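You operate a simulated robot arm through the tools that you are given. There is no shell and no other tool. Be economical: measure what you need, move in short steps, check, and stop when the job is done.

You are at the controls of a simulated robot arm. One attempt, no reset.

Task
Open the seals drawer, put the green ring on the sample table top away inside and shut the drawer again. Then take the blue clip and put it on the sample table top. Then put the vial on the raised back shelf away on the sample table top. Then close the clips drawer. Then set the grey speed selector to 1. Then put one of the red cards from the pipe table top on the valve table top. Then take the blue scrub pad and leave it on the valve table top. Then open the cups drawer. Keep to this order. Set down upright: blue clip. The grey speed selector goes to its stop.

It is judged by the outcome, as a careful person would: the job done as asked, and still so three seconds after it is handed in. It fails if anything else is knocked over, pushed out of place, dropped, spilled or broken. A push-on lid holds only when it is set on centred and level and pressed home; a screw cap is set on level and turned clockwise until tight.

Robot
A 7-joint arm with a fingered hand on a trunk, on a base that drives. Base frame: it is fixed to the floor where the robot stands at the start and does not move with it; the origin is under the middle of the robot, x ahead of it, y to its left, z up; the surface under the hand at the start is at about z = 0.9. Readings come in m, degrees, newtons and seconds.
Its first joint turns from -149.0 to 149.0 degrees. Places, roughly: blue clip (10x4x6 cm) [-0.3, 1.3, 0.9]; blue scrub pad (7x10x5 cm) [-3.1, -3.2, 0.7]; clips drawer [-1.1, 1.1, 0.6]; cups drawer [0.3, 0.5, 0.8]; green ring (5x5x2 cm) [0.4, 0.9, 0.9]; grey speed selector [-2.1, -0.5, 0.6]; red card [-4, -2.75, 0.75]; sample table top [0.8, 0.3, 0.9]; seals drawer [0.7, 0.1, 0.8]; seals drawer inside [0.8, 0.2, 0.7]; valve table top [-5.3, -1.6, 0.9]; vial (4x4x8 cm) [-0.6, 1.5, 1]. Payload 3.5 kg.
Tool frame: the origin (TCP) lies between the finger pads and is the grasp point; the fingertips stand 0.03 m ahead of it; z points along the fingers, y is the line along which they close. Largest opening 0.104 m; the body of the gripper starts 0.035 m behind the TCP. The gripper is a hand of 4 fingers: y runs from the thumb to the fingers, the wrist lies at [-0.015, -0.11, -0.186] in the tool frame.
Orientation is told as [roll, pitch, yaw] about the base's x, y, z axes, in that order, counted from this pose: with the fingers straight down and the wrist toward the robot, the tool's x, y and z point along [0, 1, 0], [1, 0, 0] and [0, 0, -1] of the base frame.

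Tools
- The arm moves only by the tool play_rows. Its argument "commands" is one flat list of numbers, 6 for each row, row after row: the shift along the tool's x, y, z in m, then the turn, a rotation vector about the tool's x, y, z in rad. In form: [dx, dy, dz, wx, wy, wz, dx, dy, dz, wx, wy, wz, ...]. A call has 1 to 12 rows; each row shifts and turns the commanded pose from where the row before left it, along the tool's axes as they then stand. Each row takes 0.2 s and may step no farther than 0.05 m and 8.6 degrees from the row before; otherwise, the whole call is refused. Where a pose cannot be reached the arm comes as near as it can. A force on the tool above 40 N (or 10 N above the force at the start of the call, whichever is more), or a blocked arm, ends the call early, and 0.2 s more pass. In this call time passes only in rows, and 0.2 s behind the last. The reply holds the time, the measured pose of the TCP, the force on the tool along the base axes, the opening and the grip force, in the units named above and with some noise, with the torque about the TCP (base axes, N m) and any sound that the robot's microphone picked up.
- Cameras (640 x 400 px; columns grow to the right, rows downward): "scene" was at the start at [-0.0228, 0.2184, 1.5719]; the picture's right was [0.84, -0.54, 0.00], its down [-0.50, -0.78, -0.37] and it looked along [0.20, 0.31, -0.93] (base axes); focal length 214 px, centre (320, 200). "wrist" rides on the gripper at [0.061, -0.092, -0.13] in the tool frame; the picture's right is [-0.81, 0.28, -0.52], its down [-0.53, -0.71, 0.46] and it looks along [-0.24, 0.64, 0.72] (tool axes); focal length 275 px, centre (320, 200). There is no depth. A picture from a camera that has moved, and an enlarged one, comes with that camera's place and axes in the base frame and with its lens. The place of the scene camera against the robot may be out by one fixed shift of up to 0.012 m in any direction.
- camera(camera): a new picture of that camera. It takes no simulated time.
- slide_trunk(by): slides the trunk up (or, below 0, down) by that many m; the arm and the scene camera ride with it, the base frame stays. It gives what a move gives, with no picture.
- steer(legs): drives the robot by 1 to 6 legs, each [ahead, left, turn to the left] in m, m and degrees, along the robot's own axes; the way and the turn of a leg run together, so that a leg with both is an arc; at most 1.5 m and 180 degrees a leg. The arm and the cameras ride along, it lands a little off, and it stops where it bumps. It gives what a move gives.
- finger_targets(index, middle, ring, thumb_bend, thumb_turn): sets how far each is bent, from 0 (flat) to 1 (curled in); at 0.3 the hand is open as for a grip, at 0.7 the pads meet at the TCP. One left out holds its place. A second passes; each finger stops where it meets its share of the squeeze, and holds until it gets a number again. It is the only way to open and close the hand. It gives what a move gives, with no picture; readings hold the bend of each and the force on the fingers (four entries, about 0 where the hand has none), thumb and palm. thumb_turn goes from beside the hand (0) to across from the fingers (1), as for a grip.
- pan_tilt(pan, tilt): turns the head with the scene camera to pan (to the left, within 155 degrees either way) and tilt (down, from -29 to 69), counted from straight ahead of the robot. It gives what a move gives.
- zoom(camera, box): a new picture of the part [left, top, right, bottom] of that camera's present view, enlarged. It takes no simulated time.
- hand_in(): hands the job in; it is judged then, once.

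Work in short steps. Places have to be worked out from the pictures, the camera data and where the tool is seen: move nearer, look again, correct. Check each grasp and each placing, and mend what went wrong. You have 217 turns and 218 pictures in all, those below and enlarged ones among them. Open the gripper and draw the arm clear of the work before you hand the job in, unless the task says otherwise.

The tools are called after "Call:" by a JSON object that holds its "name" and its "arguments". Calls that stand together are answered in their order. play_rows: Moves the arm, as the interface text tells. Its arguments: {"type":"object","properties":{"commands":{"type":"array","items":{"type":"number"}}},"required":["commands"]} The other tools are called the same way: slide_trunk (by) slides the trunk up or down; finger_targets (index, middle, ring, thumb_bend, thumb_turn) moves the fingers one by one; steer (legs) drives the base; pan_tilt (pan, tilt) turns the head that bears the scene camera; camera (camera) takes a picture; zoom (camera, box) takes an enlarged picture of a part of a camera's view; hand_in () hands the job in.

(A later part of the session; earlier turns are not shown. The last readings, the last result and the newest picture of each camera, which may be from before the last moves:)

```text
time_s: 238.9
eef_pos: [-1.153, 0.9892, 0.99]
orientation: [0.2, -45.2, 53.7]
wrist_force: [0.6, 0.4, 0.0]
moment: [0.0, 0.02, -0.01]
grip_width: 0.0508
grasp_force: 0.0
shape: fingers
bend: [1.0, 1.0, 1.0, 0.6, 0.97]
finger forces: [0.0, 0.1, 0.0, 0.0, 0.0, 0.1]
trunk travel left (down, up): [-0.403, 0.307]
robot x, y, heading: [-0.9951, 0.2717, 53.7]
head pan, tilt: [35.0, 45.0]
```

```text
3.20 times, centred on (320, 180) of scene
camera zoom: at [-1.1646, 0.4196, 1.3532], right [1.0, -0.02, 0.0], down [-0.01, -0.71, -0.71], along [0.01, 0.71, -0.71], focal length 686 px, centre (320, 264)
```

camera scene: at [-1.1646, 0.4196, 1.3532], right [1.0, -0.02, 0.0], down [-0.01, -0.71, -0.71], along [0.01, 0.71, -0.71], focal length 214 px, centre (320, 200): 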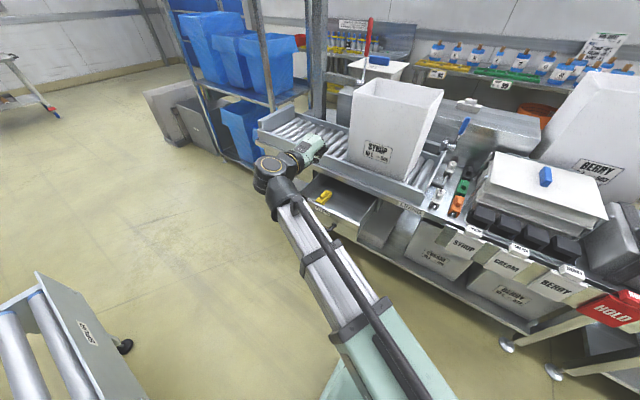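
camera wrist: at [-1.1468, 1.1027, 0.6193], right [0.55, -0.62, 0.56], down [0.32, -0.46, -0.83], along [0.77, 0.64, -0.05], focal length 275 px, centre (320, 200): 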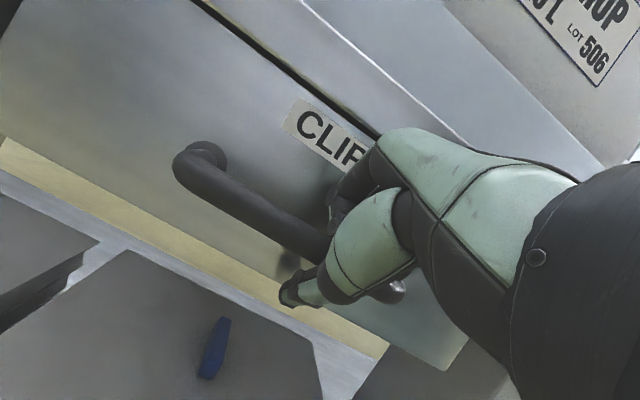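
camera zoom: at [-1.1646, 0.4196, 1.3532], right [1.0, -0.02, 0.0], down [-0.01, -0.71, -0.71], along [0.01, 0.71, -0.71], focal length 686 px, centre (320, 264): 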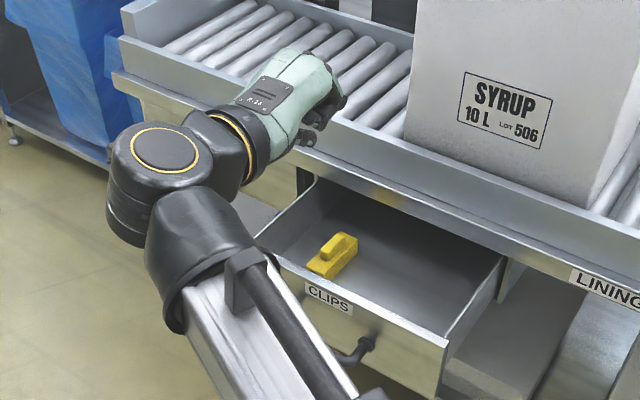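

The thumb hooked the handle and pulled the drawer open again. I'll redo it with the thumb turned aside, pushing the face to the right of the handle.

Call:
{"name": "steer", "arguments": {"legs": [[-0.2, 0, 0]]}}

Call:
{"name": "finger_targets", "arguments": {"thumb_turn": 0, "thumb_bend": 0.5}}

Call:
{"name": "play_rows", "arguments": {"commands": [-0.035, 0, 0, 0, 0, 0, -0.035, 0, 0, 0, 0, 0, -0.03, 0, 0, 0, 0, 0]}}

Call:
{"name": "slide_trunk", "arguments": {"by": -0.375}}

Call:
{"name": "camera", "arguments": {"camera": "wrist"}}

Call:
{"name": "camera", "arguments": {"camera": "scene"}}

```text
time_s: 240.6
eef_pos: [-1.2725, 0.8251, 0.9901]
orientation: [0.1, -45.3, 53.7]
wrist_force: [-0.2, 0.2, -1.0]
moment: [-0.02, 0.0, 0.01]
grip_width: 0.0511
grasp_force: 0.0
shape: fingers
bend: [1.0, 1.0, 1.0, 0.6, 0.97]
finger forces: [0.1, 0.0, 0.0, 0.1, 0.0, 0.0]
trunk travel left (down, up): [-0.403, 0.307]
robot x, y, heading: [-1.1084, 0.1079, 53.8]
head pan, tilt: [35.0, 45.0]
```

```text
time_s: 241.6
eef_pos: [-1.2746, 0.8264, 0.991]
orientation: [0.0, -45.3, 53.7]
wrist_force: [0.3, -0.6, 0.4]
moment: [-0.01, 0.02, 0.02]
grip_width: 0.0828
grasp_force: 0.0
shape: fingers
bend: [1.0, 1.0, 1.0, 0.5, 0.0]
finger forces: [0.0, 0.0, 0.0, 0.0, 0.0, 0.0]
trunk travel left (down, up): [-0.403, 0.307]
robot x, y, heading: [-1.1152, 0.1148, 54.2]
head pan, tilt: [35.0, 45.0]
```

```text
time_s: 242.4
eef_pos: [-1.1918, 0.7662, 0.9908]
orientation: [0.0, -45.3, 53.7]
wrist_force: [0.1, 0.3, -0.2]
moment: [0.01, 0.0, -0.01]
grip_width: 0.083
grasp_force: 0.0
shape: fingers
bend: [1.0, 1.0, 1.0, 0.5, 0.0]
finger forces: [0.0, 0.0, 0.0, 0.0, 0.0, 0.0]
trunk travel left (down, up): [-0.403, 0.307]
robot x, y, heading: [-1.1111, 0.1115, 53.8]
head pan, tilt: [35.0, 45.0]
```

```text
time_s: 246.0
eef_pos: [-1.1923, 0.7651, 0.6151]
orientation: [0.2, -45.3, 53.6]
wrist_force: [0.0, 0.1, 0.2]
moment: [0.03, -0.03, -0.03]
grip_width: 0.0831
grasp_force: 0.0
shape: fingers
bend: [1.0, 1.0, 1.0, 0.5, 0.0]
finger forces: [0.0, 0.0, 0.0, 0.1, 0.1, 0.1]
trunk travel left (down, up): [-0.028, 0.682]
robot x, y, heading: [-1.1134, 0.1146, 53.8]
head pan, tilt: [35.0, 45.0]
```

```text
98 pictures are left
camera wrist: at [-1.3341, 0.6766, 0.6425], right [0.55, -0.62, 0.56], down [0.32, -0.46, -0.83], along [0.77, 0.64, -0.05], focal length 275 px, centre (320, 200)
```

wrist: 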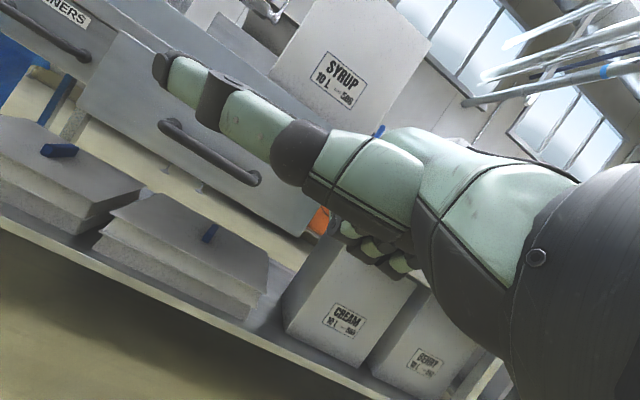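

```text
97 pictures are left
camera scene: at [-1.284, 0.256, 0.9783], right [1.0, -0.02, 0.0], down [-0.01, -0.71, -0.71], along [0.01, 0.71, -0.71], focal length 214 px, centre (320, 200)
```

scene: 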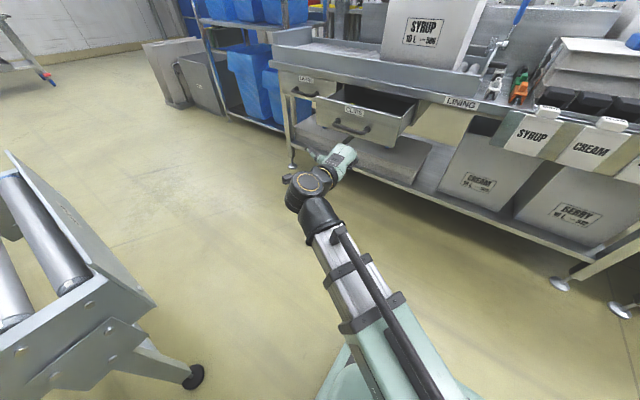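

The thumb sticks out sideways; better to tuck it fully across the fist so nothing can hook.

Call:
{"name": "finger_targets", "arguments": {"thumb_turn": 1, "thumb_bend": 1}}

Call:
{"name": "steer", "arguments": {"legs": [[0.18, 0, 0]]}}

Call:
{"name": "camera", "arguments": {"camera": "wrist"}}

Call:
{"name": "camera", "arguments": {"camera": "scene"}}

```text
time_s: 247.0
eef_pos: [-1.1916, 0.7679, 0.6156]
orientation: [0.1, -45.4, 53.7]
wrist_force: [-0.3, 0.4, 0.0]
moment: [0.0, -0.01, 0.02]
grip_width: 0.0339
grasp_force: 0.0
shape: fingers
bend: [1.0, 1.0, 1.0, 0.99, 0.85]
finger forces: [0.0, 0.0, 0.1, 0.1, 0.0, 0.0]
trunk travel left (down, up): [-0.028, 0.682]
robot x, y, heading: [-1.1089, 0.1114, 54.1]
head pan, tilt: [35.0, 45.0]
```

```text
time_s: 248.5
eef_pos: [-1.0833, 0.9117, 0.6145]
orientation: [0.1, -45.3, 53.6]
wrist_force: [0.5, 0.1, 0.7]
moment: [-0.01, -0.01, -0.01]
grip_width: 0.0337
grasp_force: 0.1
shape: fingers
bend: [1.0, 1.0, 1.0, 0.99, 0.85]
finger forces: [0.0, 0.0, 0.0, 0.0, 0.1, 0.0]
trunk travel left (down, up): [-0.028, 0.682]
robot x, y, heading: [-1.0057, 0.2529, 53.6]
head pan, tilt: [35.0, 45.0]
```

```text
96 pictures are left
camera wrist: at [-1.2256, 0.8236, 0.6424], right [0.55, -0.62, 0.56], down [0.32, -0.46, -0.83], along [0.77, 0.64, -0.05], focal length 275 px, centre (320, 200)
```

wrist: 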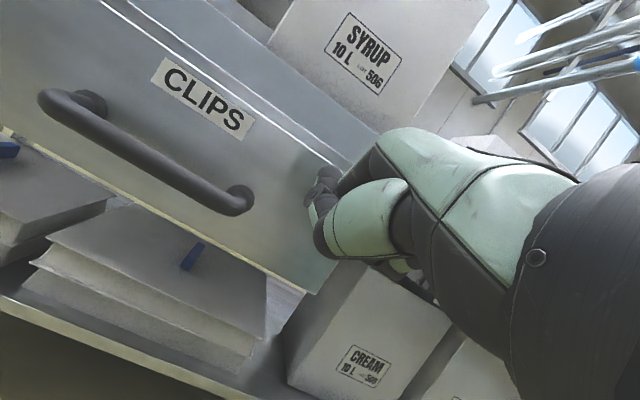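

```text
95 pictures are left
camera scene: at [-1.1765, 0.4028, 0.9783], right [1.0, -0.02, 0.0], down [-0.02, -0.71, -0.71], along [0.02, 0.71, -0.71], focal length 214 px, centre (320, 200)
```

scene: 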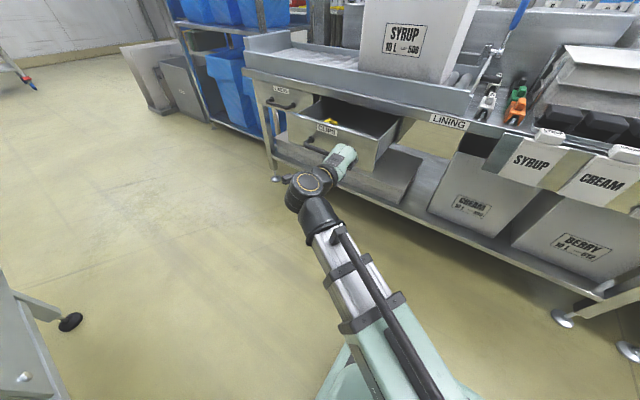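

The fist bears on the face right of the handle. I drive on.

Call:
{"name": "steer", "arguments": {"legs": [[0.18, 0, 0]]}}

Call:
{"name": "play_rows", "arguments": {"commands": [0, 0.0141, 0.0141, 0, 0, 0, 0, 0.0141, 0.0141, 0, 0, 0, 0, 0.0106, 0.0106, 0, 0, 0, 0, 0.0106, 0.0106, 0, 0, 0, 0, 0.0106, 0.0106, 0, 0, 0, 0, 0.0106, 0.0106, 0, 0, 0]}}

Call:
{"name": "camera", "arguments": {"camera": "scene"}}

Call:
{"name": "camera", "arguments": {"camera": "wrist"}}

```text
time_s: 250.0
eef_pos: [-0.9762, 1.059, 0.6153]
orientation: [0.1, -45.3, 53.4]
wrist_force: [0.2, -0.1, -0.4]
moment: [-0.01, 0.0, 0.02]
grip_width: 0.0335
grasp_force: 0.0
shape: fingers
bend: [1.0, 1.0, 1.0, 0.99, 0.85]
finger forces: [0.0, 0.0, 0.0, 0.0, 0.0, 0.1]
trunk travel left (down, up): [-0.028, 0.682]
robot x, y, heading: [-0.8998, 0.4029, 53.6]
head pan, tilt: [35.0, 45.0]
```

```text
time_s: 251.4
eef_pos: [-0.9237, 1.1315, 0.6136]
orientation: [0.0, -45.0, 53.9]
wrist_force: [-10.4, -20.8, -3.9]
moment: [0.64, -0.33, 0.31]
grip_width: 0.0321
grasp_force: 23.6
shape: fingers
bend: [1.0, 1.0, 1.0, 1.0, 0.86]
finger forces: [0.0, 0.0, 0.0, 0.0, 46.9, 0.0]
trunk travel left (down, up): [-0.028, 0.682]
robot x, y, heading: [-0.9007, 0.4025, 53.8]
head pan, tilt: [35.0, 45.0]
stopped in row 6: the force on the tool passed its limit at 51 N (the readings are from after the stop); the commanded pose is now the measured one
```

```text
94 pictures are left
camera scene: at [-1.0704, 0.5473, 0.9783], right [1.0, -0.02, 0.0], down [-0.01, -0.71, -0.71], along [0.02, 0.71, -0.71], focal length 214 px, centre (320, 200)
```

scene: 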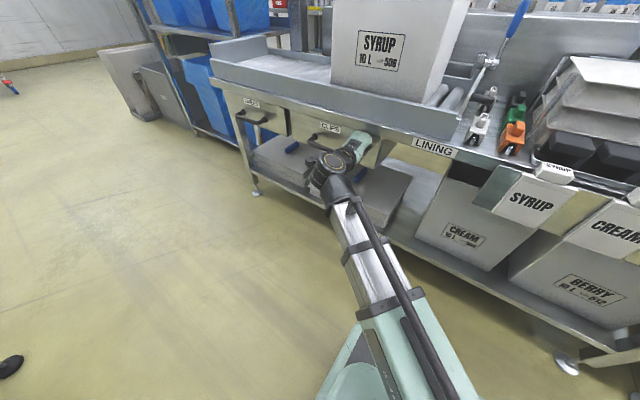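

```text
93 pictures are left
camera wrist: at [-1.0657, 1.041, 0.6417], right [0.56, -0.62, 0.56], down [0.32, -0.46, -0.83], along [0.77, 0.64, -0.06], focal length 275 px, centre (320, 200)
```

wrist: 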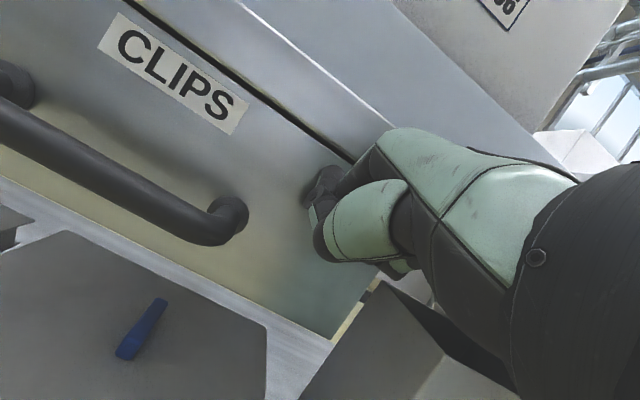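

Shut against its stop. I back off and verify it stays.

Call:
{"name": "steer", "arguments": {"legs": [[-0.2, 0, 0]]}}

Call:
{"name": "slide_trunk", "arguments": {"by": 0.4}}

Call:
{"name": "camera", "arguments": {"camera": "wrist"}}

Call:
{"name": "zoom", "arguments": {"camera": "scene", "box": [180, 100, 420, 250]}}

```text
time_s: 253.0
eef_pos: [-1.0428, 0.9703, 0.6133]
orientation: [0.1, -45.0, 53.8]
wrist_force: [0.0, -0.7, 0.3]
moment: [0.04, 0.02, 0.0]
grip_width: 0.0333
grasp_force: 0.0
shape: fingers
bend: [1.0, 1.0, 1.0, 0.99, 0.86]
finger forces: [0.1, 0.0, 0.0, 0.1, 0.0, 0.0]
trunk travel left (down, up): [-0.028, 0.682]
robot x, y, heading: [-1.0152, 0.2402, 53.9]
head pan, tilt: [35.0, 45.0]
```

```text
time_s: 256.8
eef_pos: [-1.0426, 0.9707, 1.013]
orientation: [0.1, -44.9, 53.7]
wrist_force: [-0.3, 0.7, 0.2]
moment: [-0.04, 0.01, 0.02]
grip_width: 0.0334
grasp_force: 0.0
shape: fingers
bend: [1.0, 1.0, 1.0, 0.99, 0.86]
finger forces: [0.1, 0.0, 0.1, 0.0, 0.0, 0.1]
trunk travel left (down, up): [-0.428, 0.282]
robot x, y, heading: [-1.0215, 0.2391, 53.7]
head pan, tilt: [35.0, 45.0]
```

```text
92 pictures are left
camera wrist: at [-1.1836, 0.8806, 1.0415], right [0.55, -0.62, 0.56], down [0.32, -0.46, -0.83], along [0.77, 0.64, -0.06], focal length 275 px, centre (320, 200)
```

wrist: 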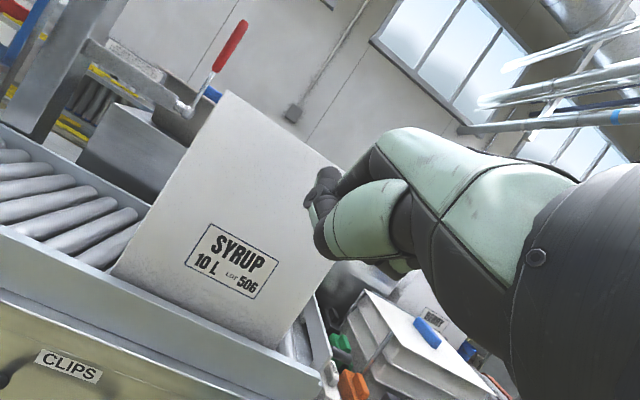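

```text
2.67 times, centred on (300, 175) of scene
camera zoom: at [-1.1887, 0.386, 1.3782], right [1.0, -0.02, 0.0], down [-0.01, -0.71, -0.71], along [0.01, 0.71, -0.71], focal length 572 px, centre (373, 267)
```

zoom: 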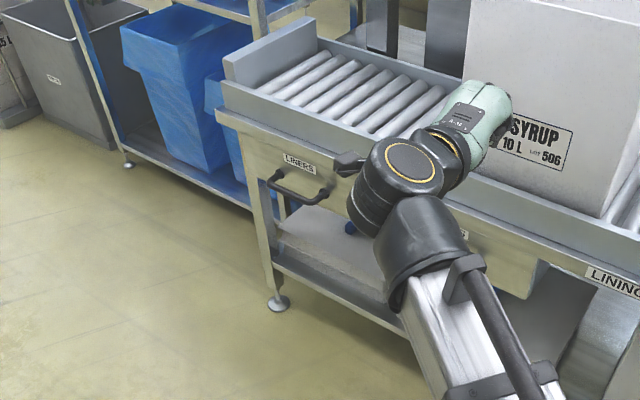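

The clips drawer is shut and flush. Now I raise and straighten the hand, move to open floor, and turn to face the machine line with the speed selector.

Call:
{"name": "slide_trunk", "arguments": {"by": 0.28}}

Call:
{"name": "play_rows", "arguments": {"commands": [0, 0, 0, 0.131, 0, 0, 0, 0, 0, 0.131, 0, 0, 0, 0, 0, 0.131, 0, 0, 0, 0, 0, 0.131, 0, 0, 0, 0, 0, 0.131, 0, 0, 0, 0, 0, 0.131, 0, 0, -0.04, 0, 0, 0, 0, 0, -0.04, 0, 0, 0, 0, 0, -0.04, 0, 0, 0, 0, 0, -0.04, 0, 0, 0, 0, 0]}}

Call:
{"name": "pan_tilt", "arguments": {"pan": 150, "tilt": 40}}

Call:
{"name": "camera", "arguments": {"camera": "scene"}}

```text
time_s: 259.6
eef_pos: [-1.0413, 0.9704, 1.294]
orientation: [0.1, -45.0, 53.9]
wrist_force: [0.5, 0.7, -0.2]
moment: [-0.02, -0.01, 0.03]
grip_width: 0.0335
grasp_force: 0.0
shape: fingers
bend: [1.0, 1.0, 1.0, 0.99, 0.86]
finger forces: [0.1, 0.0, 0.1, 0.0, 0.1, 0.0]
trunk travel left (down, up): [-0.708, 0.002]
robot x, y, heading: [-1.0165, 0.2416, 53.9]
head pan, tilt: [35.0, 45.0]
```

```text
time_s: 261.9
eef_pos: [-0.9131, 0.8754, 1.2923]
orientation: [0.1, 0.1, 54.0]
wrist_force: [0.1, 0.4, -0.7]
moment: [0.01, 0.04, 0.02]
grip_width: 0.0335
grasp_force: 0.1
shape: fingers
bend: [1.0, 1.0, 1.0, 0.99, 0.86]
finger forces: [0.0, 0.0, 0.0, 0.0, 0.0, 0.1]
trunk travel left (down, up): [-0.708, 0.002]
robot x, y, heading: [-1.0185, 0.2396, 54.0]
head pan, tilt: [35.0, 45.0]
```

```text
time_s: 263.8
eef_pos: [-0.9131, 0.8768, 1.2924]
orientation: [0.1, 0.0, 53.9]
wrist_force: [0.7, -1.0, 0.1]
moment: [0.01, -0.02, 0.01]
grip_width: 0.0335
grasp_force: 0.1
shape: fingers
bend: [1.0, 1.0, 1.0, 0.99, 0.86]
finger forces: [0.1, 0.0, 0.0, 0.0, 0.0, 0.0]
trunk travel left (down, up): [-0.708, 0.002]
robot x, y, heading: [-1.016, 0.2412, 53.9]
head pan, tilt: [150.0, 40.0]
```

```text
90 pictures are left
camera scene: at [-1.2682, 0.2704, 1.6655], right [-0.4, 0.92, 0.0], down [0.59, 0.26, -0.77], along [-0.7, -0.31, -0.64], focal length 214 px, centre (320, 200)
```

scene: 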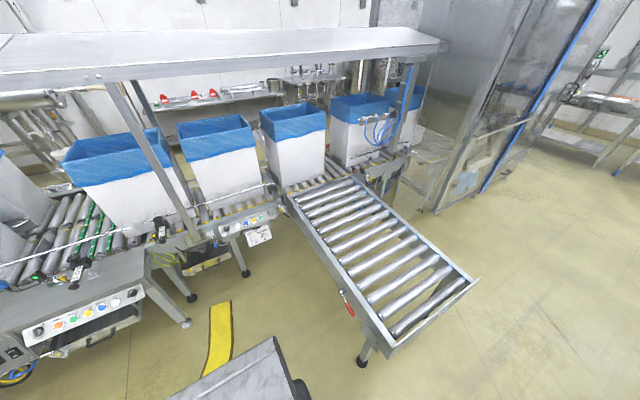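

Call:
{"name": "zoom", "arguments": {"camera": "scene", "box": [190, 195, 300, 255]}}

Call:
{"name": "zoom", "arguments": {"camera": "scene", "box": [0, 270, 190, 390]}}

```text
5.82 times, centred on (245, 225) of scene
camera zoom: at [-1.2682, 0.2704, 1.6655], right [-0.4, 0.92, 0.0], down [0.59, 0.26, -0.77], along [-0.7, -0.31, -0.64], focal length 1248 px, centre (756, 54)
```

zoom: 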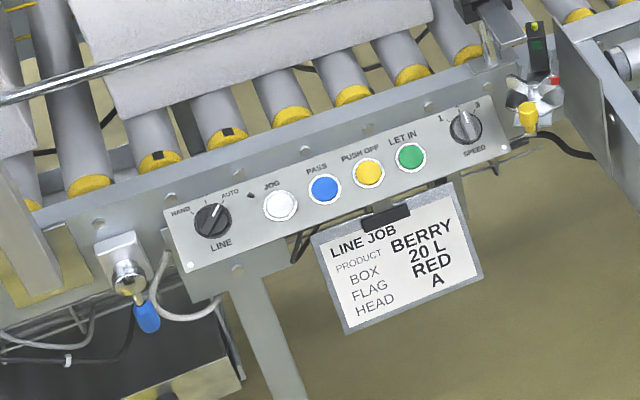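

```text
3.33 times, centred on (95, 330) of scene
camera zoom: at [-1.2682, 0.2704, 1.6655], right [-0.4, 0.92, 0.0], down [0.59, 0.26, -0.77], along [-0.7, -0.31, -0.64], focal length 715 px, centre (1070, -233)
```

zoom: 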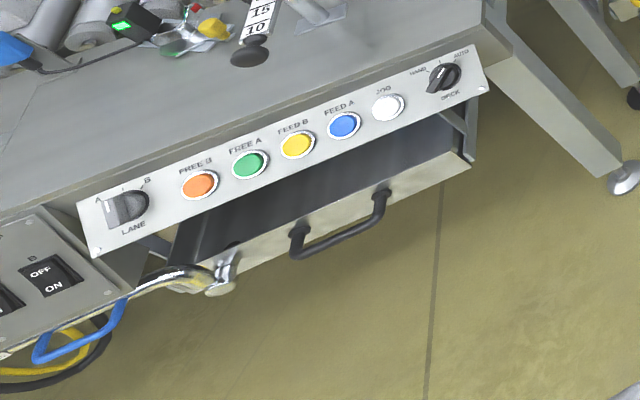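

The SPEED knob (grey, now at 2) is on the upper panel at about [-2.16, -0.52, 0.6], panel parallel to the tables and facing them. I turn around and approach.

Call:
{"name": "steer", "arguments": {"legs": [[0, 0, -179.5], [0.35, -0.2, 0]]}}

Call:
{"name": "pan_tilt", "arguments": {"pan": -15, "tilt": 45}}

Call:
{"name": "camera", "arguments": {"camera": "scene"}}

Call:
{"name": "camera", "arguments": {"camera": "wrist"}}

```text
time_s: 273.6
eef_pos: [-1.4854, -0.5675, 1.2936]
orientation: [0.1, 0.0, -125.7]
wrist_force: [-0.5, -0.8, 0.6]
moment: [0.0, -0.04, 0.01]
grip_width: 0.0333
grasp_force: 0.1
shape: fingers
bend: [1.0, 1.0, 1.0, 0.99, 0.86]
finger forces: [0.1, 0.0, 0.0, 0.0, 0.0, 0.0]
trunk travel left (down, up): [-0.708, 0.002]
robot x, y, heading: [-1.383, 0.0704, -125.6]
head pan, tilt: [150.0, 40.0]
```

```text
time_s: 276.1
eef_pos: [-1.4836, -0.5671, 1.2929]
orientation: [0.1, 0.0, -125.7]
wrist_force: [0.2, 0.0, 0.2]
moment: [0.02, 0.0, 0.03]
grip_width: 0.0336
grasp_force: 0.0
shape: fingers
bend: [1.0, 1.0, 1.0, 0.99, 0.86]
finger forces: [0.0, 0.1, 0.0, 0.0, 0.1, 0.1]
trunk travel left (down, up): [-0.708, 0.002]
robot x, y, heading: [-1.3859, 0.0738, -125.7]
head pan, tilt: [-15.0, 45.0]
```

```text
87 pictures are left
camera scene: at [-1.2919, -0.0435, 1.6583], right [-0.63, 0.77, 0.0], down [0.55, 0.45, -0.71], along [-0.55, -0.45, -0.71], focal length 214 px, centre (320, 200)
```

scene: 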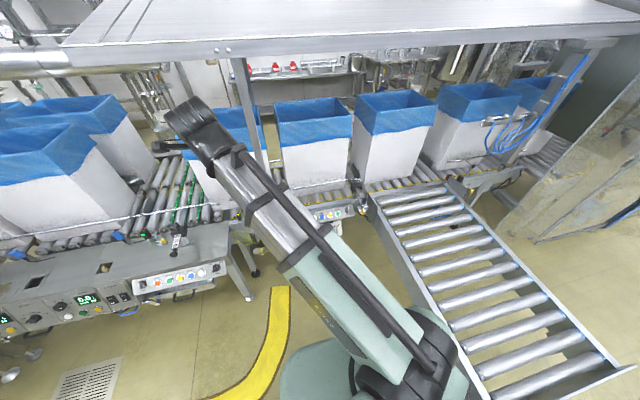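

```text
86 pictures are left
camera wrist: at [-1.3813, -0.5277, 1.4237], right [-0.82, 0.25, 0.52], down [-0.02, 0.89, -0.46], along [-0.57, -0.38, -0.73], focal length 275 px, centre (320, 200)
```

wrist: 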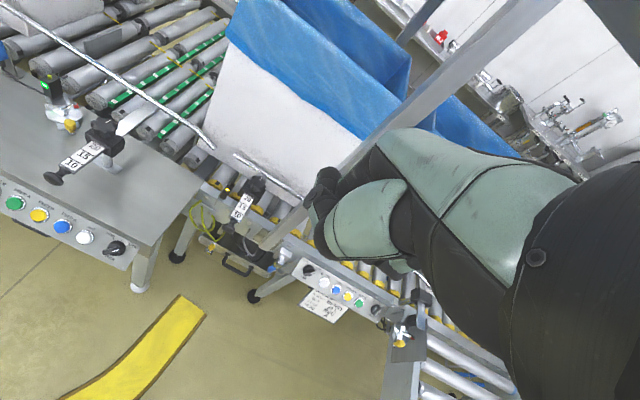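

Call:
{"name": "zoom", "arguments": {"camera": "wrist", "box": [290, 245, 450, 345]}}

Call:
{"name": "zoom", "arguments": {"camera": "scene", "box": [290, 170, 410, 245]}}

```text
4.00 times, centred on (370, 295) of wrist
camera zoom: at [-1.3813, -0.5277, 1.4237], right [-0.82, 0.25, 0.52], down [-0.02, 0.89, -0.46], along [-0.57, -0.38, -0.73], focal length 1101 px, centre (120, -180)
```

zoom: 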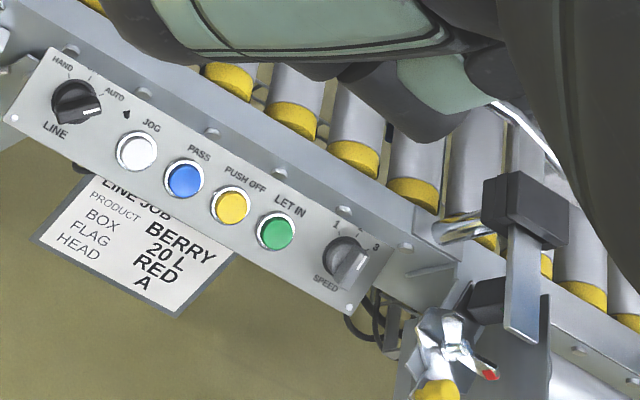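

```text
5.33 times, centred on (350, 208) of scene
camera zoom: at [-1.2919, -0.0435, 1.6583], right [-0.63, 0.77, 0.0], down [0.55, 0.45, -0.71], along [-0.55, -0.45, -0.71], focal length 1144 px, centre (160, 160)
```

zoom: 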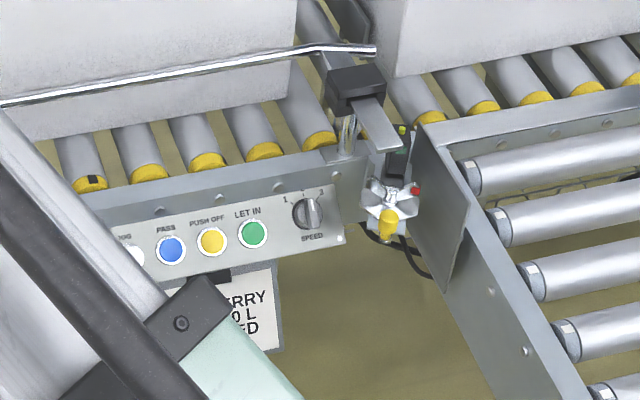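

The panel tilts 45°; the knob's base is near n −1.675, t −1.422, z 0.616, with a lever close on its right. I'll grip it with the hand pitched 45° and rolled 45°. First I swing the hand across (high), pitch and roll it.

Call:
{"name": "play_rows", "arguments": {"commands": [-0.047, 0, 0, 0, 0, 0, -0.047, 0, 0, 0, 0, 0, -0.047, 0, 0, 0, 0, 0, -0.047, 0, 0, 0, 0, 0, -0.047, 0, 0, 0, 0, 0, -0.047, 0, 0, 0, 0, 0, -0.047, 0, 0, 0, 0, 0, -0.047, 0, 0, 0, 0, 0, -0.047, 0, 0, 0, 0, 0, -0.047, 0, 0, 0, 0, 0, -0.047, 0, 0, 0, 0, 0, -0.047, 0, 0, 0, 0, 0]}}

Call:
{"name": "play_rows", "arguments": {"commands": [0, 0, 0, -0.131, 0, 0, 0, 0, 0, -0.131, 0, 0, 0, 0, 0, -0.131, 0, 0, 0, 0, 0, -0.131, 0, 0, 0, 0, 0, -0.131, 0, 0, 0, 0, 0, -0.131, 0, 0, 0, 0, 0, 0, 0, 0.131, 0, 0, 0, 0, 0, 0.131, 0, 0, 0, 0, 0, 0.131, 0, 0, 0, 0, 0, 0.131, 0, 0, 0, 0, 0, 0.131, 0, 0, 0, 0, 0, 0.131]}}

Call:
{"name": "finger_targets", "arguments": {"index": 0.45, "middle": 0.45, "ring": 0.45, "thumb_bend": 0.45, "thumb_turn": 1}}

Call:
{"name": "slide_trunk", "arguments": {"by": -0.4}}

Call:
{"name": "camera", "arguments": {"camera": "scene"}}

```text
time_s: 278.8
eef_pos: [-1.945, -0.2394, 1.2916]
orientation: [0.0, 0.1, -125.6]
wrist_force: [-0.4, 0.7, 0.2]
moment: [0.02, -0.01, 0.02]
grip_width: 0.0337
grasp_force: 0.1
shape: fingers
bend: [1.0, 1.0, 1.0, 0.99, 0.86]
finger forces: [0.0, 0.0, 0.0, 0.0, 0.0, 0.0]
trunk travel left (down, up): [-0.708, 0.002]
robot x, y, heading: [-1.3829, 0.068, -125.5]
head pan, tilt: [-15.0, 45.0]
```

```text
time_s: 281.4
eef_pos: [-1.9441, -0.2398, 1.2927]
orientation: [35.5, -30.0, 179.4]
wrist_force: [0.7, 0.5, -0.6]
moment: [0.0, 0.03, 0.01]
grip_width: 0.0336
grasp_force: 0.0
shape: fingers
bend: [1.0, 1.0, 1.0, 0.99, 0.86]
finger forces: [0.0, 0.0, 0.0, 0.0, 0.0, 0.1]
trunk travel left (down, up): [-0.708, 0.002]
robot x, y, heading: [-1.3823, 0.0706, -125.9]
head pan, tilt: [-15.0, 45.0]
```

```text
time_s: 282.4
eef_pos: [-1.943, -0.239, 1.2927]
orientation: [35.4, -30.0, 179.5]
wrist_force: [0.5, -0.2, -0.1]
moment: [-0.02, 0.01, -0.02]
grip_width: 0.0641
grasp_force: 0.1
shape: fingers
bend: [0.45, 0.45, 0.45, 0.45, 0.99]
finger forces: [0.0, 0.1, 0.0, 0.0, 0.0, 0.0]
trunk travel left (down, up): [-0.708, 0.002]
robot x, y, heading: [-1.3841, 0.067, -125.8]
head pan, tilt: [-15.0, 45.0]
```

```text
time_s: 286.2
eef_pos: [-1.9425, -0.2391, 0.8918]
orientation: [35.4, -29.9, 179.5]
wrist_force: [-1.4, -0.5, -0.2]
moment: [-0.02, -0.03, -0.02]
grip_width: 0.0644
grasp_force: 0.0
shape: fingers
bend: [0.45, 0.45, 0.45, 0.45, 0.99]
finger forces: [0.1, 0.1, 0.1, 0.0, 0.0, 0.1]
trunk travel left (down, up): [-0.308, 0.402]
robot x, y, heading: [-1.386, 0.0691, -125.8]
head pan, tilt: [-15.0, 45.0]
```

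```text
83 pictures are left
camera scene: at [-1.292, -0.0434, 1.2583], right [-0.63, 0.77, 0.0], down [0.55, 0.45, -0.71], along [-0.55, -0.45, -0.71], focal length 214 px, centre (320, 200)
```

scene: 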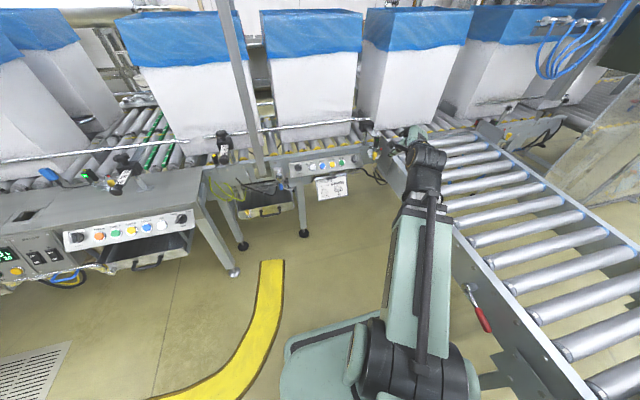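

I drive 0.235 m ahead and lower to the pre-approach point 10 cm off the knob, then look.

Call:
{"name": "steer", "arguments": {"legs": [[0.235, 0, 0]]}}

Call:
{"name": "slide_trunk", "arguments": {"by": -0.16}}

Call:
{"name": "camera", "arguments": {"camera": "wrist"}}

Call:
{"name": "camera", "arguments": {"camera": "scene"}}

```text
time_s: 287.9
eef_pos: [-2.0809, -0.4317, 0.8919]
orientation: [35.4, -30.0, 179.5]
wrist_force: [0.4, -0.9, -0.5]
moment: [0.01, -0.01, -0.03]
grip_width: 0.0645
grasp_force: 0.1
shape: fingers
bend: [0.45, 0.45, 0.45, 0.45, 0.99]
finger forces: [0.1, 0.0, 0.0, 0.0, 0.1, 0.1]
trunk travel left (down, up): [-0.308, 0.402]
robot x, y, heading: [-1.5238, -0.1212, -125.5]
head pan, tilt: [-15.0, 45.0]
```

```text
time_s: 289.2
eef_pos: [-2.0786, -0.4278, 0.7795]
orientation: [35.9, -31.1, 178.8]
wrist_force: [17.0, 14.7, 23.7]
moment: [0.09, 1.31, -0.91]
grip_width: 0.0647
grasp_force: 16.4
shape: fingers
bend: [0.45, 0.45, 0.38, 0.45, 0.99]
finger forces: [0.0, 0.5, 31.9, 0.0, 0.0, 0.1]
trunk travel left (down, up): [-0.188, 0.522]
robot x, y, heading: [-1.523, -0.1204, -125.6]
head pan, tilt: [-15.0, 45.0]
stopped: the force on the tool passed its limit at 53 N (the readings are from after the stop); the commanded pose is now the measured one
```

```text
82 pictures are left
camera wrist: at [-1.9264, -0.4015, 0.8533], right [-0.25, 0.96, 0.09], down [0.26, 0.16, -0.95], along [-0.93, -0.21, -0.29], focal length 275 px, centre (320, 200)
```

wrist: 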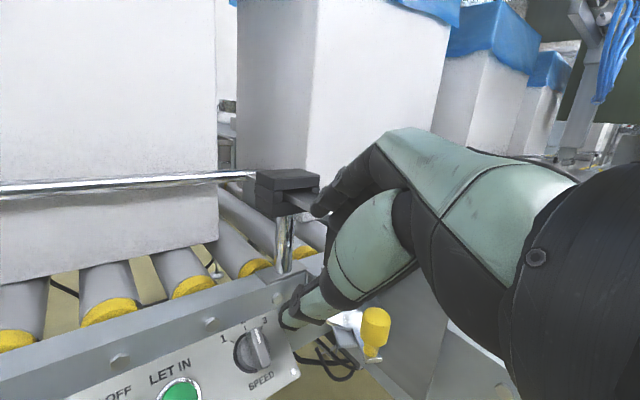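

```text
81 pictures are left
camera scene: at [-1.4273, -0.2332, 1.1381], right [-0.63, 0.78, 0.0], down [0.55, 0.45, -0.71], along [-0.55, -0.45, -0.71], focal length 214 px, centre (320, 200)
```

scene: 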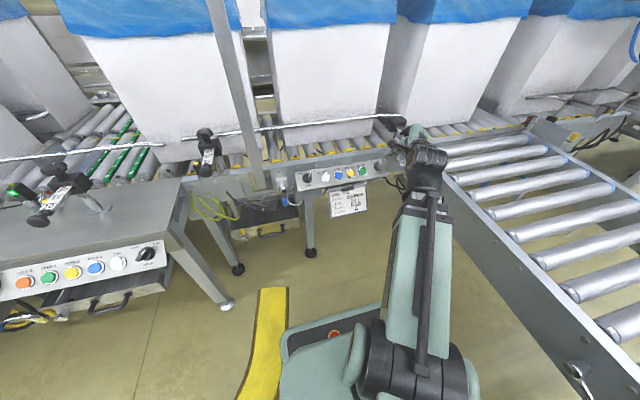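

The ring finger met a sensor blade right of the knob. I retreat upward, undo the roll, and instead will push the knob's bar with a single extended ring finger from the right, other fingers tucked.

Call:
{"name": "slide_trunk", "arguments": {"by": 0.12}}

Call:
{"name": "play_rows", "arguments": {"commands": [0, 0, 0, 0, 0, -0.131, 0, 0, 0, 0, 0, -0.131, 0, 0, 0, 0, 0, -0.131, 0, 0, 0, 0, 0, -0.131, 0, 0, 0, 0, 0, -0.131, 0, 0, 0, 0, 0, -0.131]}}

Call:
{"name": "finger_targets", "arguments": {"index": 1, "middle": 1, "ring": 0.45, "thumb_bend": 0.2, "thumb_turn": 1}}

Call:
{"name": "camera", "arguments": {"camera": "wrist"}}

```text
time_s: 290.7
eef_pos: [-2.0806, -0.4294, 0.8958]
orientation: [35.7, -30.6, 179.4]
wrist_force: [-0.6, 0.0, -0.6]
moment: [0.0, -0.02, 0.01]
grip_width: 0.0648
grasp_force: 0.1
shape: fingers
bend: [0.45, 0.45, 0.45, 0.45, 0.99]
finger forces: [0.0, 0.0, 0.0, 0.1, 0.1, 0.1]
trunk travel left (down, up): [-0.308, 0.402]
robot x, y, heading: [-1.5217, -0.1212, -125.8]
head pan, tilt: [-15.0, 45.0]
```

```text
time_s: 292.1
eef_pos: [-2.0814, -0.4284, 0.8951]
orientation: [-0.5, -45.8, -125.3]
wrist_force: [-0.8, 0.0, 0.0]
moment: [0.01, 0.01, 0.0]
grip_width: 0.0648
grasp_force: 0.1
shape: fingers
bend: [0.45, 0.45, 0.45, 0.45, 0.99]
finger forces: [0.0, 0.0, 0.1, 0.1, 0.0, 0.0]
trunk travel left (down, up): [-0.308, 0.402]
robot x, y, heading: [-1.52, -0.1215, -125.9]
head pan, tilt: [-15.0, 45.0]
```

```text
time_s: 293.1
eef_pos: [-2.0808, -0.4289, 0.8958]
orientation: [-0.4, -45.6, -125.5]
wrist_force: [-0.1, -0.7, -0.1]
moment: [-0.02, 0.0, -0.03]
grip_width: 0.0691
grasp_force: 0.0
shape: fingers
bend: [1.0, 1.0, 0.45, 0.2, 0.97]
finger forces: [0.0, 0.0, 0.0, 0.0, 0.0, 0.1]
trunk travel left (down, up): [-0.308, 0.402]
robot x, y, heading: [-1.5267, -0.1185, -125.7]
head pan, tilt: [-15.0, 45.0]
```

```text
80 pictures are left
camera wrist: at [-1.9388, -0.3363, 0.921], right [-0.55, 0.62, 0.56], down [-0.33, 0.46, -0.83], along [-0.77, -0.64, -0.04], focal length 275 px, centre (320, 200)
```

wrist: 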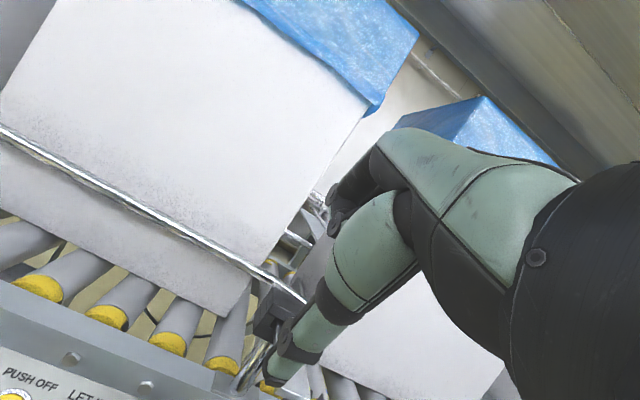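

The visible digit is the thumb; the ring finger is hidden but its place is known. I lower straight down to 8 cm off the knob, lateral clearances now being sufficient.

Call:
{"name": "slide_trunk", "arguments": {"by": -0.21}}

Call:
{"name": "camera", "arguments": {"camera": "wrist"}}

Call:
{"name": "zoom", "arguments": {"camera": "scene", "box": [340, 90, 500, 190]}}

```text
time_s: 295.4
eef_pos: [-2.0824, -0.4294, 0.6864]
orientation: [-0.4, -45.7, -125.4]
wrist_force: [0.5, 0.2, 0.3]
moment: [0.0, -0.01, -0.01]
grip_width: 0.0688
grasp_force: 0.0
shape: fingers
bend: [1.0, 1.0, 0.45, 0.2, 0.97]
finger forces: [0.1, 0.1, 0.0, 0.0, 0.0, 0.0]
trunk travel left (down, up): [-0.098, 0.612]
robot x, y, heading: [-1.5206, -0.1207, -126.1]
head pan, tilt: [-15.0, 45.0]
```

```text
79 pictures are left
camera wrist: at [-1.9388, -0.3363, 0.711], right [-0.55, 0.62, 0.56], down [-0.33, 0.46, -0.83], along [-0.77, -0.64, -0.04], focal length 275 px, centre (320, 200)
```

wrist: 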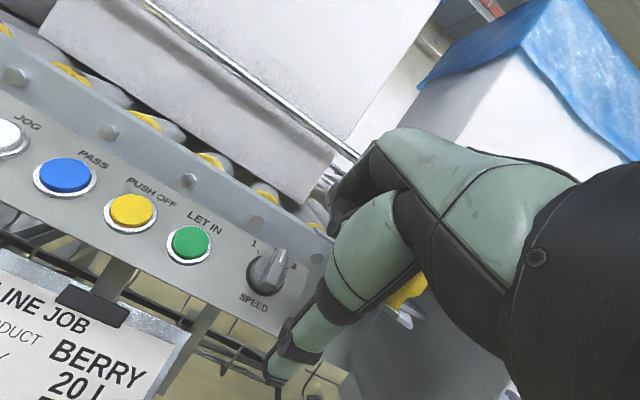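

```text
4.00 times, centred on (420, 140) of scene
camera zoom: at [-1.4301, -0.2351, 1.0484], right [-0.63, 0.78, 0.0], down [0.55, 0.45, -0.71], along [-0.55, -0.45, -0.71], focal length 858 px, centre (-80, 440)
```

zoom: 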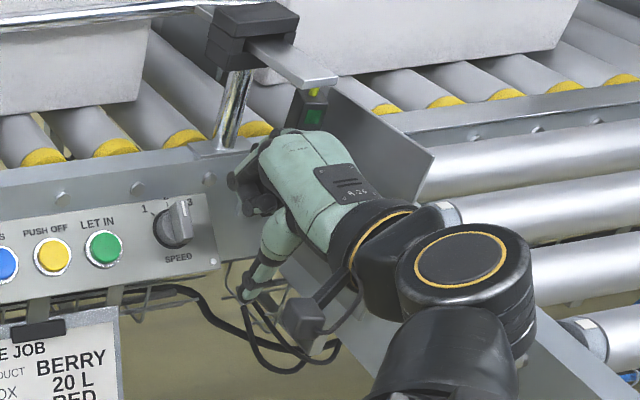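

The knob shows clearly; bar tilts up/right. I advance 6.5 cm along the panel normal and look.

Call:
{"name": "play_rows", "arguments": {"commands": [0, -0.0085, 0.03, 0, 0, 0, 0, 0, 0.02, 0, 0, 0, 0, 0, 0.015, 0, 0, 0]}}

Call:
{"name": "zoom", "arguments": {"camera": "scene", "box": [340, 90, 500, 190]}}

Call:
{"name": "camera", "arguments": {"camera": "wrist"}}

```text
time_s: 296.2
eef_pos: [-2.1052, -0.4623, 0.6337]
orientation: [-0.5, -45.5, -125.5]
wrist_force: [2.2, -0.8, 1.4]
moment: [0.09, 0.1, -0.13]
grip_width: 0.0693
grasp_force: 0.9
shape: fingers
bend: [1.0, 1.0, 0.45, 0.2, 0.97]
finger forces: [0.1, 0.0, 0.0, 0.0, 0.0, 1.8]
trunk travel left (down, up): [-0.098, 0.612]
robot x, y, heading: [-1.5235, -0.1254, -125.9]
head pan, tilt: [-15.0, 45.0]
```

```text
4.00 times, centred on (420, 140) of scene
camera zoom: at [-1.4299, -0.2351, 1.0483], right [-0.63, 0.78, 0.0], down [0.55, 0.45, -0.71], along [-0.55, -0.45, -0.71], focal length 858 px, centre (-80, 440)
```

zoom: 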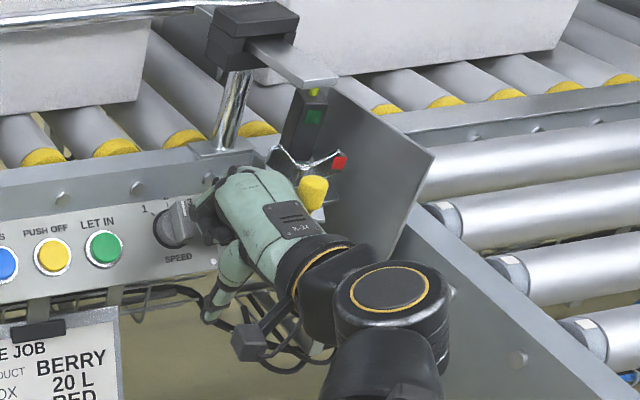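

```text
76 pictures are left
camera wrist: at [-1.9631, -0.3694, 0.659], right [-0.55, 0.62, 0.56], down [-0.33, 0.46, -0.83], along [-0.77, -0.64, -0.04], focal length 275 px, centre (320, 200)
```

wrist: 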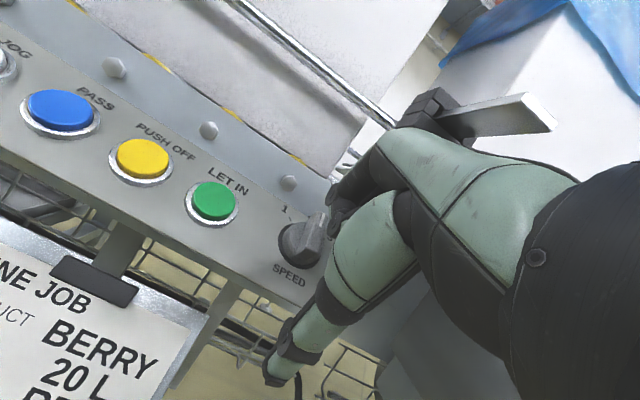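

The tucked knuckles are already beside the bar on its right. I simply sweep the hand left (4 small steps) and watch the knob.

Call:
{"name": "play_rows", "arguments": {"commands": [0.006, 0, 0, 0, 0, 0, 0.006, 0, 0, 0, 0, 0, 0.006, 0, 0, 0, 0, 0]}}

Call:
{"name": "zoom", "arguments": {"camera": "scene", "box": [350, 120, 430, 170]}}

Call:
{"name": "zoom", "arguments": {"camera": "wrist", "box": [220, 150, 420, 300]}}

```text
time_s: 297.0
eef_pos: [-2.092, -0.4736, 0.6331]
orientation: [-0.5, -45.7, -125.5]
wrist_force: [0.7, -0.4, -0.2]
moment: [0.0, -0.02, 0.02]
grip_width: 0.0689
grasp_force: 0.0
shape: fingers
bend: [1.0, 1.0, 0.45, 0.2, 0.97]
finger forces: [0.0, 0.0, 0.0, 0.1, 0.1, 0.0]
trunk travel left (down, up): [-0.098, 0.612]
robot x, y, heading: [-1.5237, -0.1184, -125.8]
head pan, tilt: [-15.0, 45.0]
```

```text
8.00 times, centred on (390, 145) of scene
camera zoom: at [-1.4302, -0.2351, 1.0483], right [-0.63, 0.78, 0.0], down [0.55, 0.45, -0.71], along [-0.55, -0.45, -0.71], focal length 1716 px, centre (-240, 640)
```

zoom: 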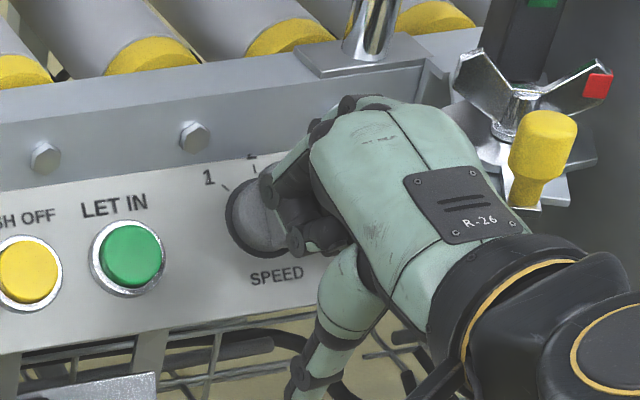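

```text
2.67 times, centred on (320, 225) of wrist
camera zoom: at [-1.9481, -0.3801, 0.6594], right [-0.55, 0.62, 0.56], down [-0.33, 0.46, -0.83], along [-0.77, -0.64, -0.04], focal length 734 px, centre (320, 133)
```

zoom: 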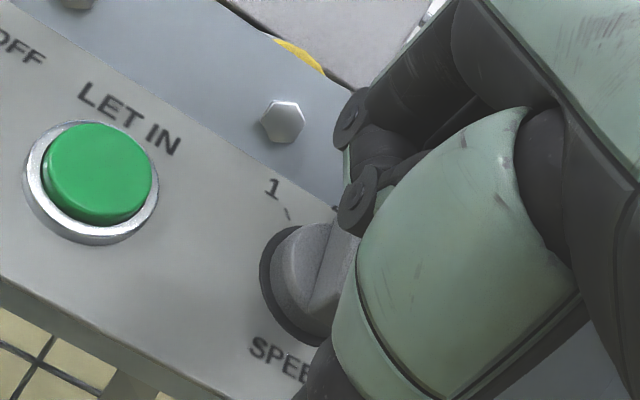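

Not yet turned noticeably; I continue left in small steps.

Call:
{"name": "play_rows", "arguments": {"commands": [0.006, 0, 0, 0, 0, 0, 0.006, 0, 0, 0, 0, 0]}}

Call:
{"name": "zoom", "arguments": {"camera": "scene", "box": [350, 120, 430, 170]}}

```text
time_s: 297.6
eef_pos: [-2.0813, -0.4801, 0.6345]
orientation: [-0.4, -45.6, -125.5]
wrist_force: [0.9, 0.7, -0.1]
moment: [0.0, 0.0, 0.01]
grip_width: 0.0691
grasp_force: 0.1
shape: fingers
bend: [1.0, 1.0, 0.45, 0.2, 0.97]
finger forces: [0.0, 0.0, 0.0, 0.0, 0.0, 0.0]
trunk travel left (down, up): [-0.098, 0.612]
robot x, y, heading: [-1.525, -0.1159, -125.5]
head pan, tilt: [-15.0, 45.0]
```

```text
8.00 times, centred on (390, 145) of scene
camera zoom: at [-1.4301, -0.2351, 1.0483], right [-0.63, 0.78, 0.0], down [0.55, 0.45, -0.71], along [-0.55, -0.45, -0.71], focal length 1716 px, centre (-240, 640)
```

zoom: 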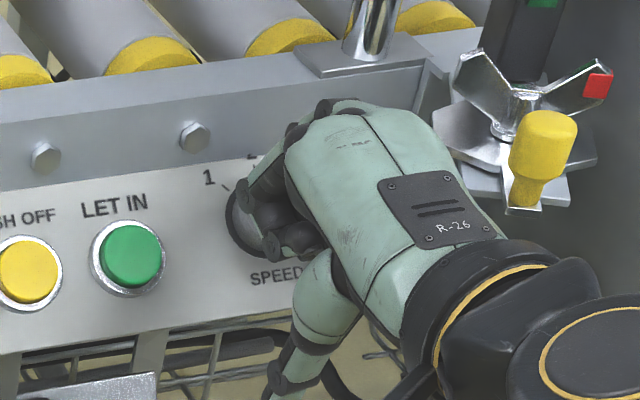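

The fist rides above the knob. I go back right 3.2 cm, advance 1.4 cm closer, and sweep left again with the ring finger deep enough.

Call:
{"name": "play_rows", "arguments": {"commands": [-0.016, 0, 0, 0, 0, 0, -0.018, 0, 0, 0, 0, 0, 0, 0, 0.007, 0, 0, 0, 0, 0, 0.007, 0, 0, 0]}}

Call:
{"name": "zoom", "arguments": {"camera": "scene", "box": [350, 110, 446, 170]}}

```text
time_s: 298.6
eef_pos: [-2.1121, -0.4676, 0.6257]
orientation: [-0.4, -45.7, -125.3]
wrist_force: [17.6, -6.0, 4.6]
moment: [0.65, 0.92, -1.35]
grip_width: 0.069
grasp_force: 7.8
shape: fingers
bend: [1.0, 1.0, 0.45, 0.2, 0.97]
finger forces: [0.0, 0.0, 0.0, 0.1, 0.0, 15.7]
trunk travel left (down, up): [-0.098, 0.612]
robot x, y, heading: [-1.5224, -0.1213, -125.8]
head pan, tilt: [-15.0, 45.0]
```

```text
6.67 times, centred on (398, 140) of scene
camera zoom: at [-1.4287, -0.2353, 1.0482], right [-0.63, 0.77, 0.0], down [0.55, 0.45, -0.71], along [-0.55, -0.45, -0.71], focal length 1430 px, centre (-200, 600)
```

zoom: 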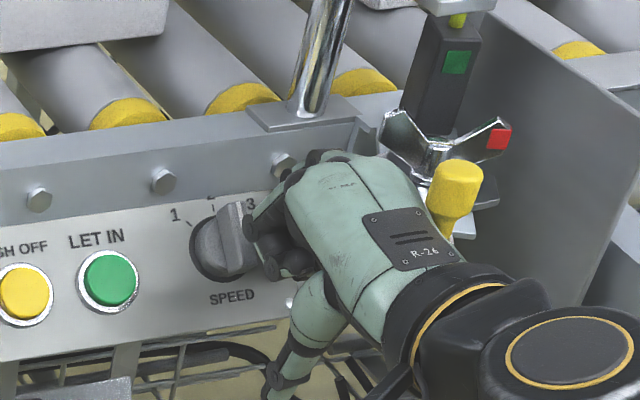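

My hand's right side pressed the wing-nut lever. I ease left 1.2 cm, then advance until the ring finger meets the panel.

Call:
{"name": "play_rows", "arguments": {"commands": [0.012, 0, 0, 0, 0, 0]}}

Call:
{"name": "play_rows", "arguments": {"commands": [0, 0, 0.006, 0, 0, 0, 0, 0, 0.005, 0, 0, 0]}}

Call:
{"name": "zoom", "arguments": {"camera": "scene", "box": [350, 110, 446, 170]}}

```text
time_s: 299.0
eef_pos: [-2.1053, -0.474, 0.6235]
orientation: [-0.4, -45.6, -125.6]
wrist_force: [0.6, 0.2, 0.7]
moment: [-0.03, -0.01, 0.01]
grip_width: 0.069
grasp_force: 0.0
shape: fingers
bend: [1.0, 1.0, 0.45, 0.2, 0.97]
finger forces: [0.0, 0.1, 0.0, 0.0, 0.0, 0.1]
trunk travel left (down, up): [-0.098, 0.612]
robot x, y, heading: [-1.5217, -0.1198, -125.7]
head pan, tilt: [-15.0, 45.0]
```

```text
time_s: 299.6
eef_pos: [-2.1104, -0.481, 0.617]
orientation: [-0.4, -45.6, -125.6]
wrist_force: [-0.4, -0.5, -0.6]
moment: [0.02, 0.01, -0.04]
grip_width: 0.0689
grasp_force: 0.1
shape: fingers
bend: [1.0, 1.0, 0.45, 0.2, 0.97]
finger forces: [0.1, 0.0, 0.0, 0.0, 0.1, 0.1]
trunk travel left (down, up): [-0.098, 0.612]
robot x, y, heading: [-1.5238, -0.1213, -126.0]
head pan, tilt: [-15.0, 45.0]
```

```text
6.67 times, centred on (398, 140) of scene
camera zoom: at [-1.4301, -0.2351, 1.0483], right [-0.63, 0.78, 0.0], down [0.55, 0.45, -0.71], along [-0.55, -0.45, -0.71], focal length 1430 px, centre (-200, 600)
```

zoom: 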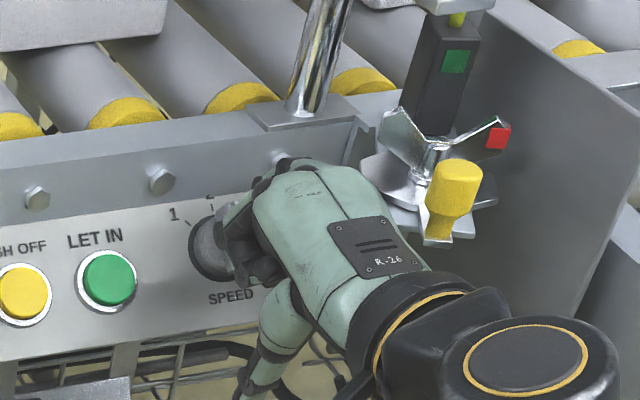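

No contact yet; I sweep left in 5 mm steps, watching finger forces.

Call:
{"name": "play_rows", "arguments": {"commands": [0.005, 0, 0, 0, 0, 0, 0.005, 0, 0, 0, 0, 0, 0.005, 0, 0, 0, 0, 0]}}

Call:
{"name": "zoom", "arguments": {"camera": "scene", "box": [350, 110, 446, 170]}}

```text
time_s: 300.4
eef_pos: [-2.0976, -0.4891, 0.6152]
orientation: [-0.6, -45.6, -125.5]
wrist_force: [-1.5, -0.6, 1.9]
moment: [-0.03, 0.07, 0.01]
grip_width: 0.0691
grasp_force: 1.1
shape: fingers
bend: [1.0, 1.0, 0.42, 0.2, 0.97]
finger forces: [0.1, 0.0, 2.6, 0.0, 0.0, 0.1]
trunk travel left (down, up): [-0.098, 0.612]
robot x, y, heading: [-1.5193, -0.1226, -125.9]
head pan, tilt: [-15.0, 45.0]
```

```text
6.67 times, centred on (398, 140) of scene
camera zoom: at [-1.4301, -0.2351, 1.0484], right [-0.63, 0.78, 0.0], down [0.55, 0.45, -0.71], along [-0.55, -0.45, -0.71], focal length 1430 px, centre (-200, 600)
```

zoom: 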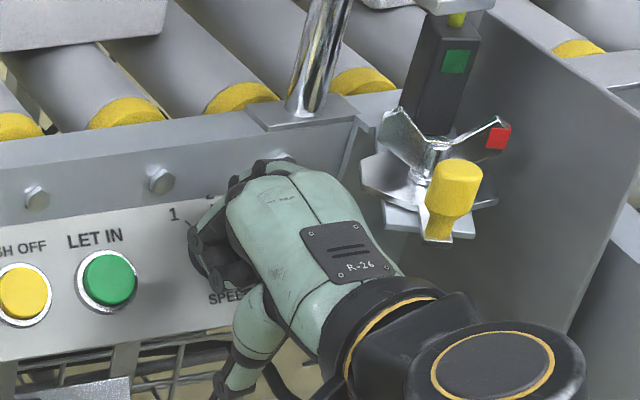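

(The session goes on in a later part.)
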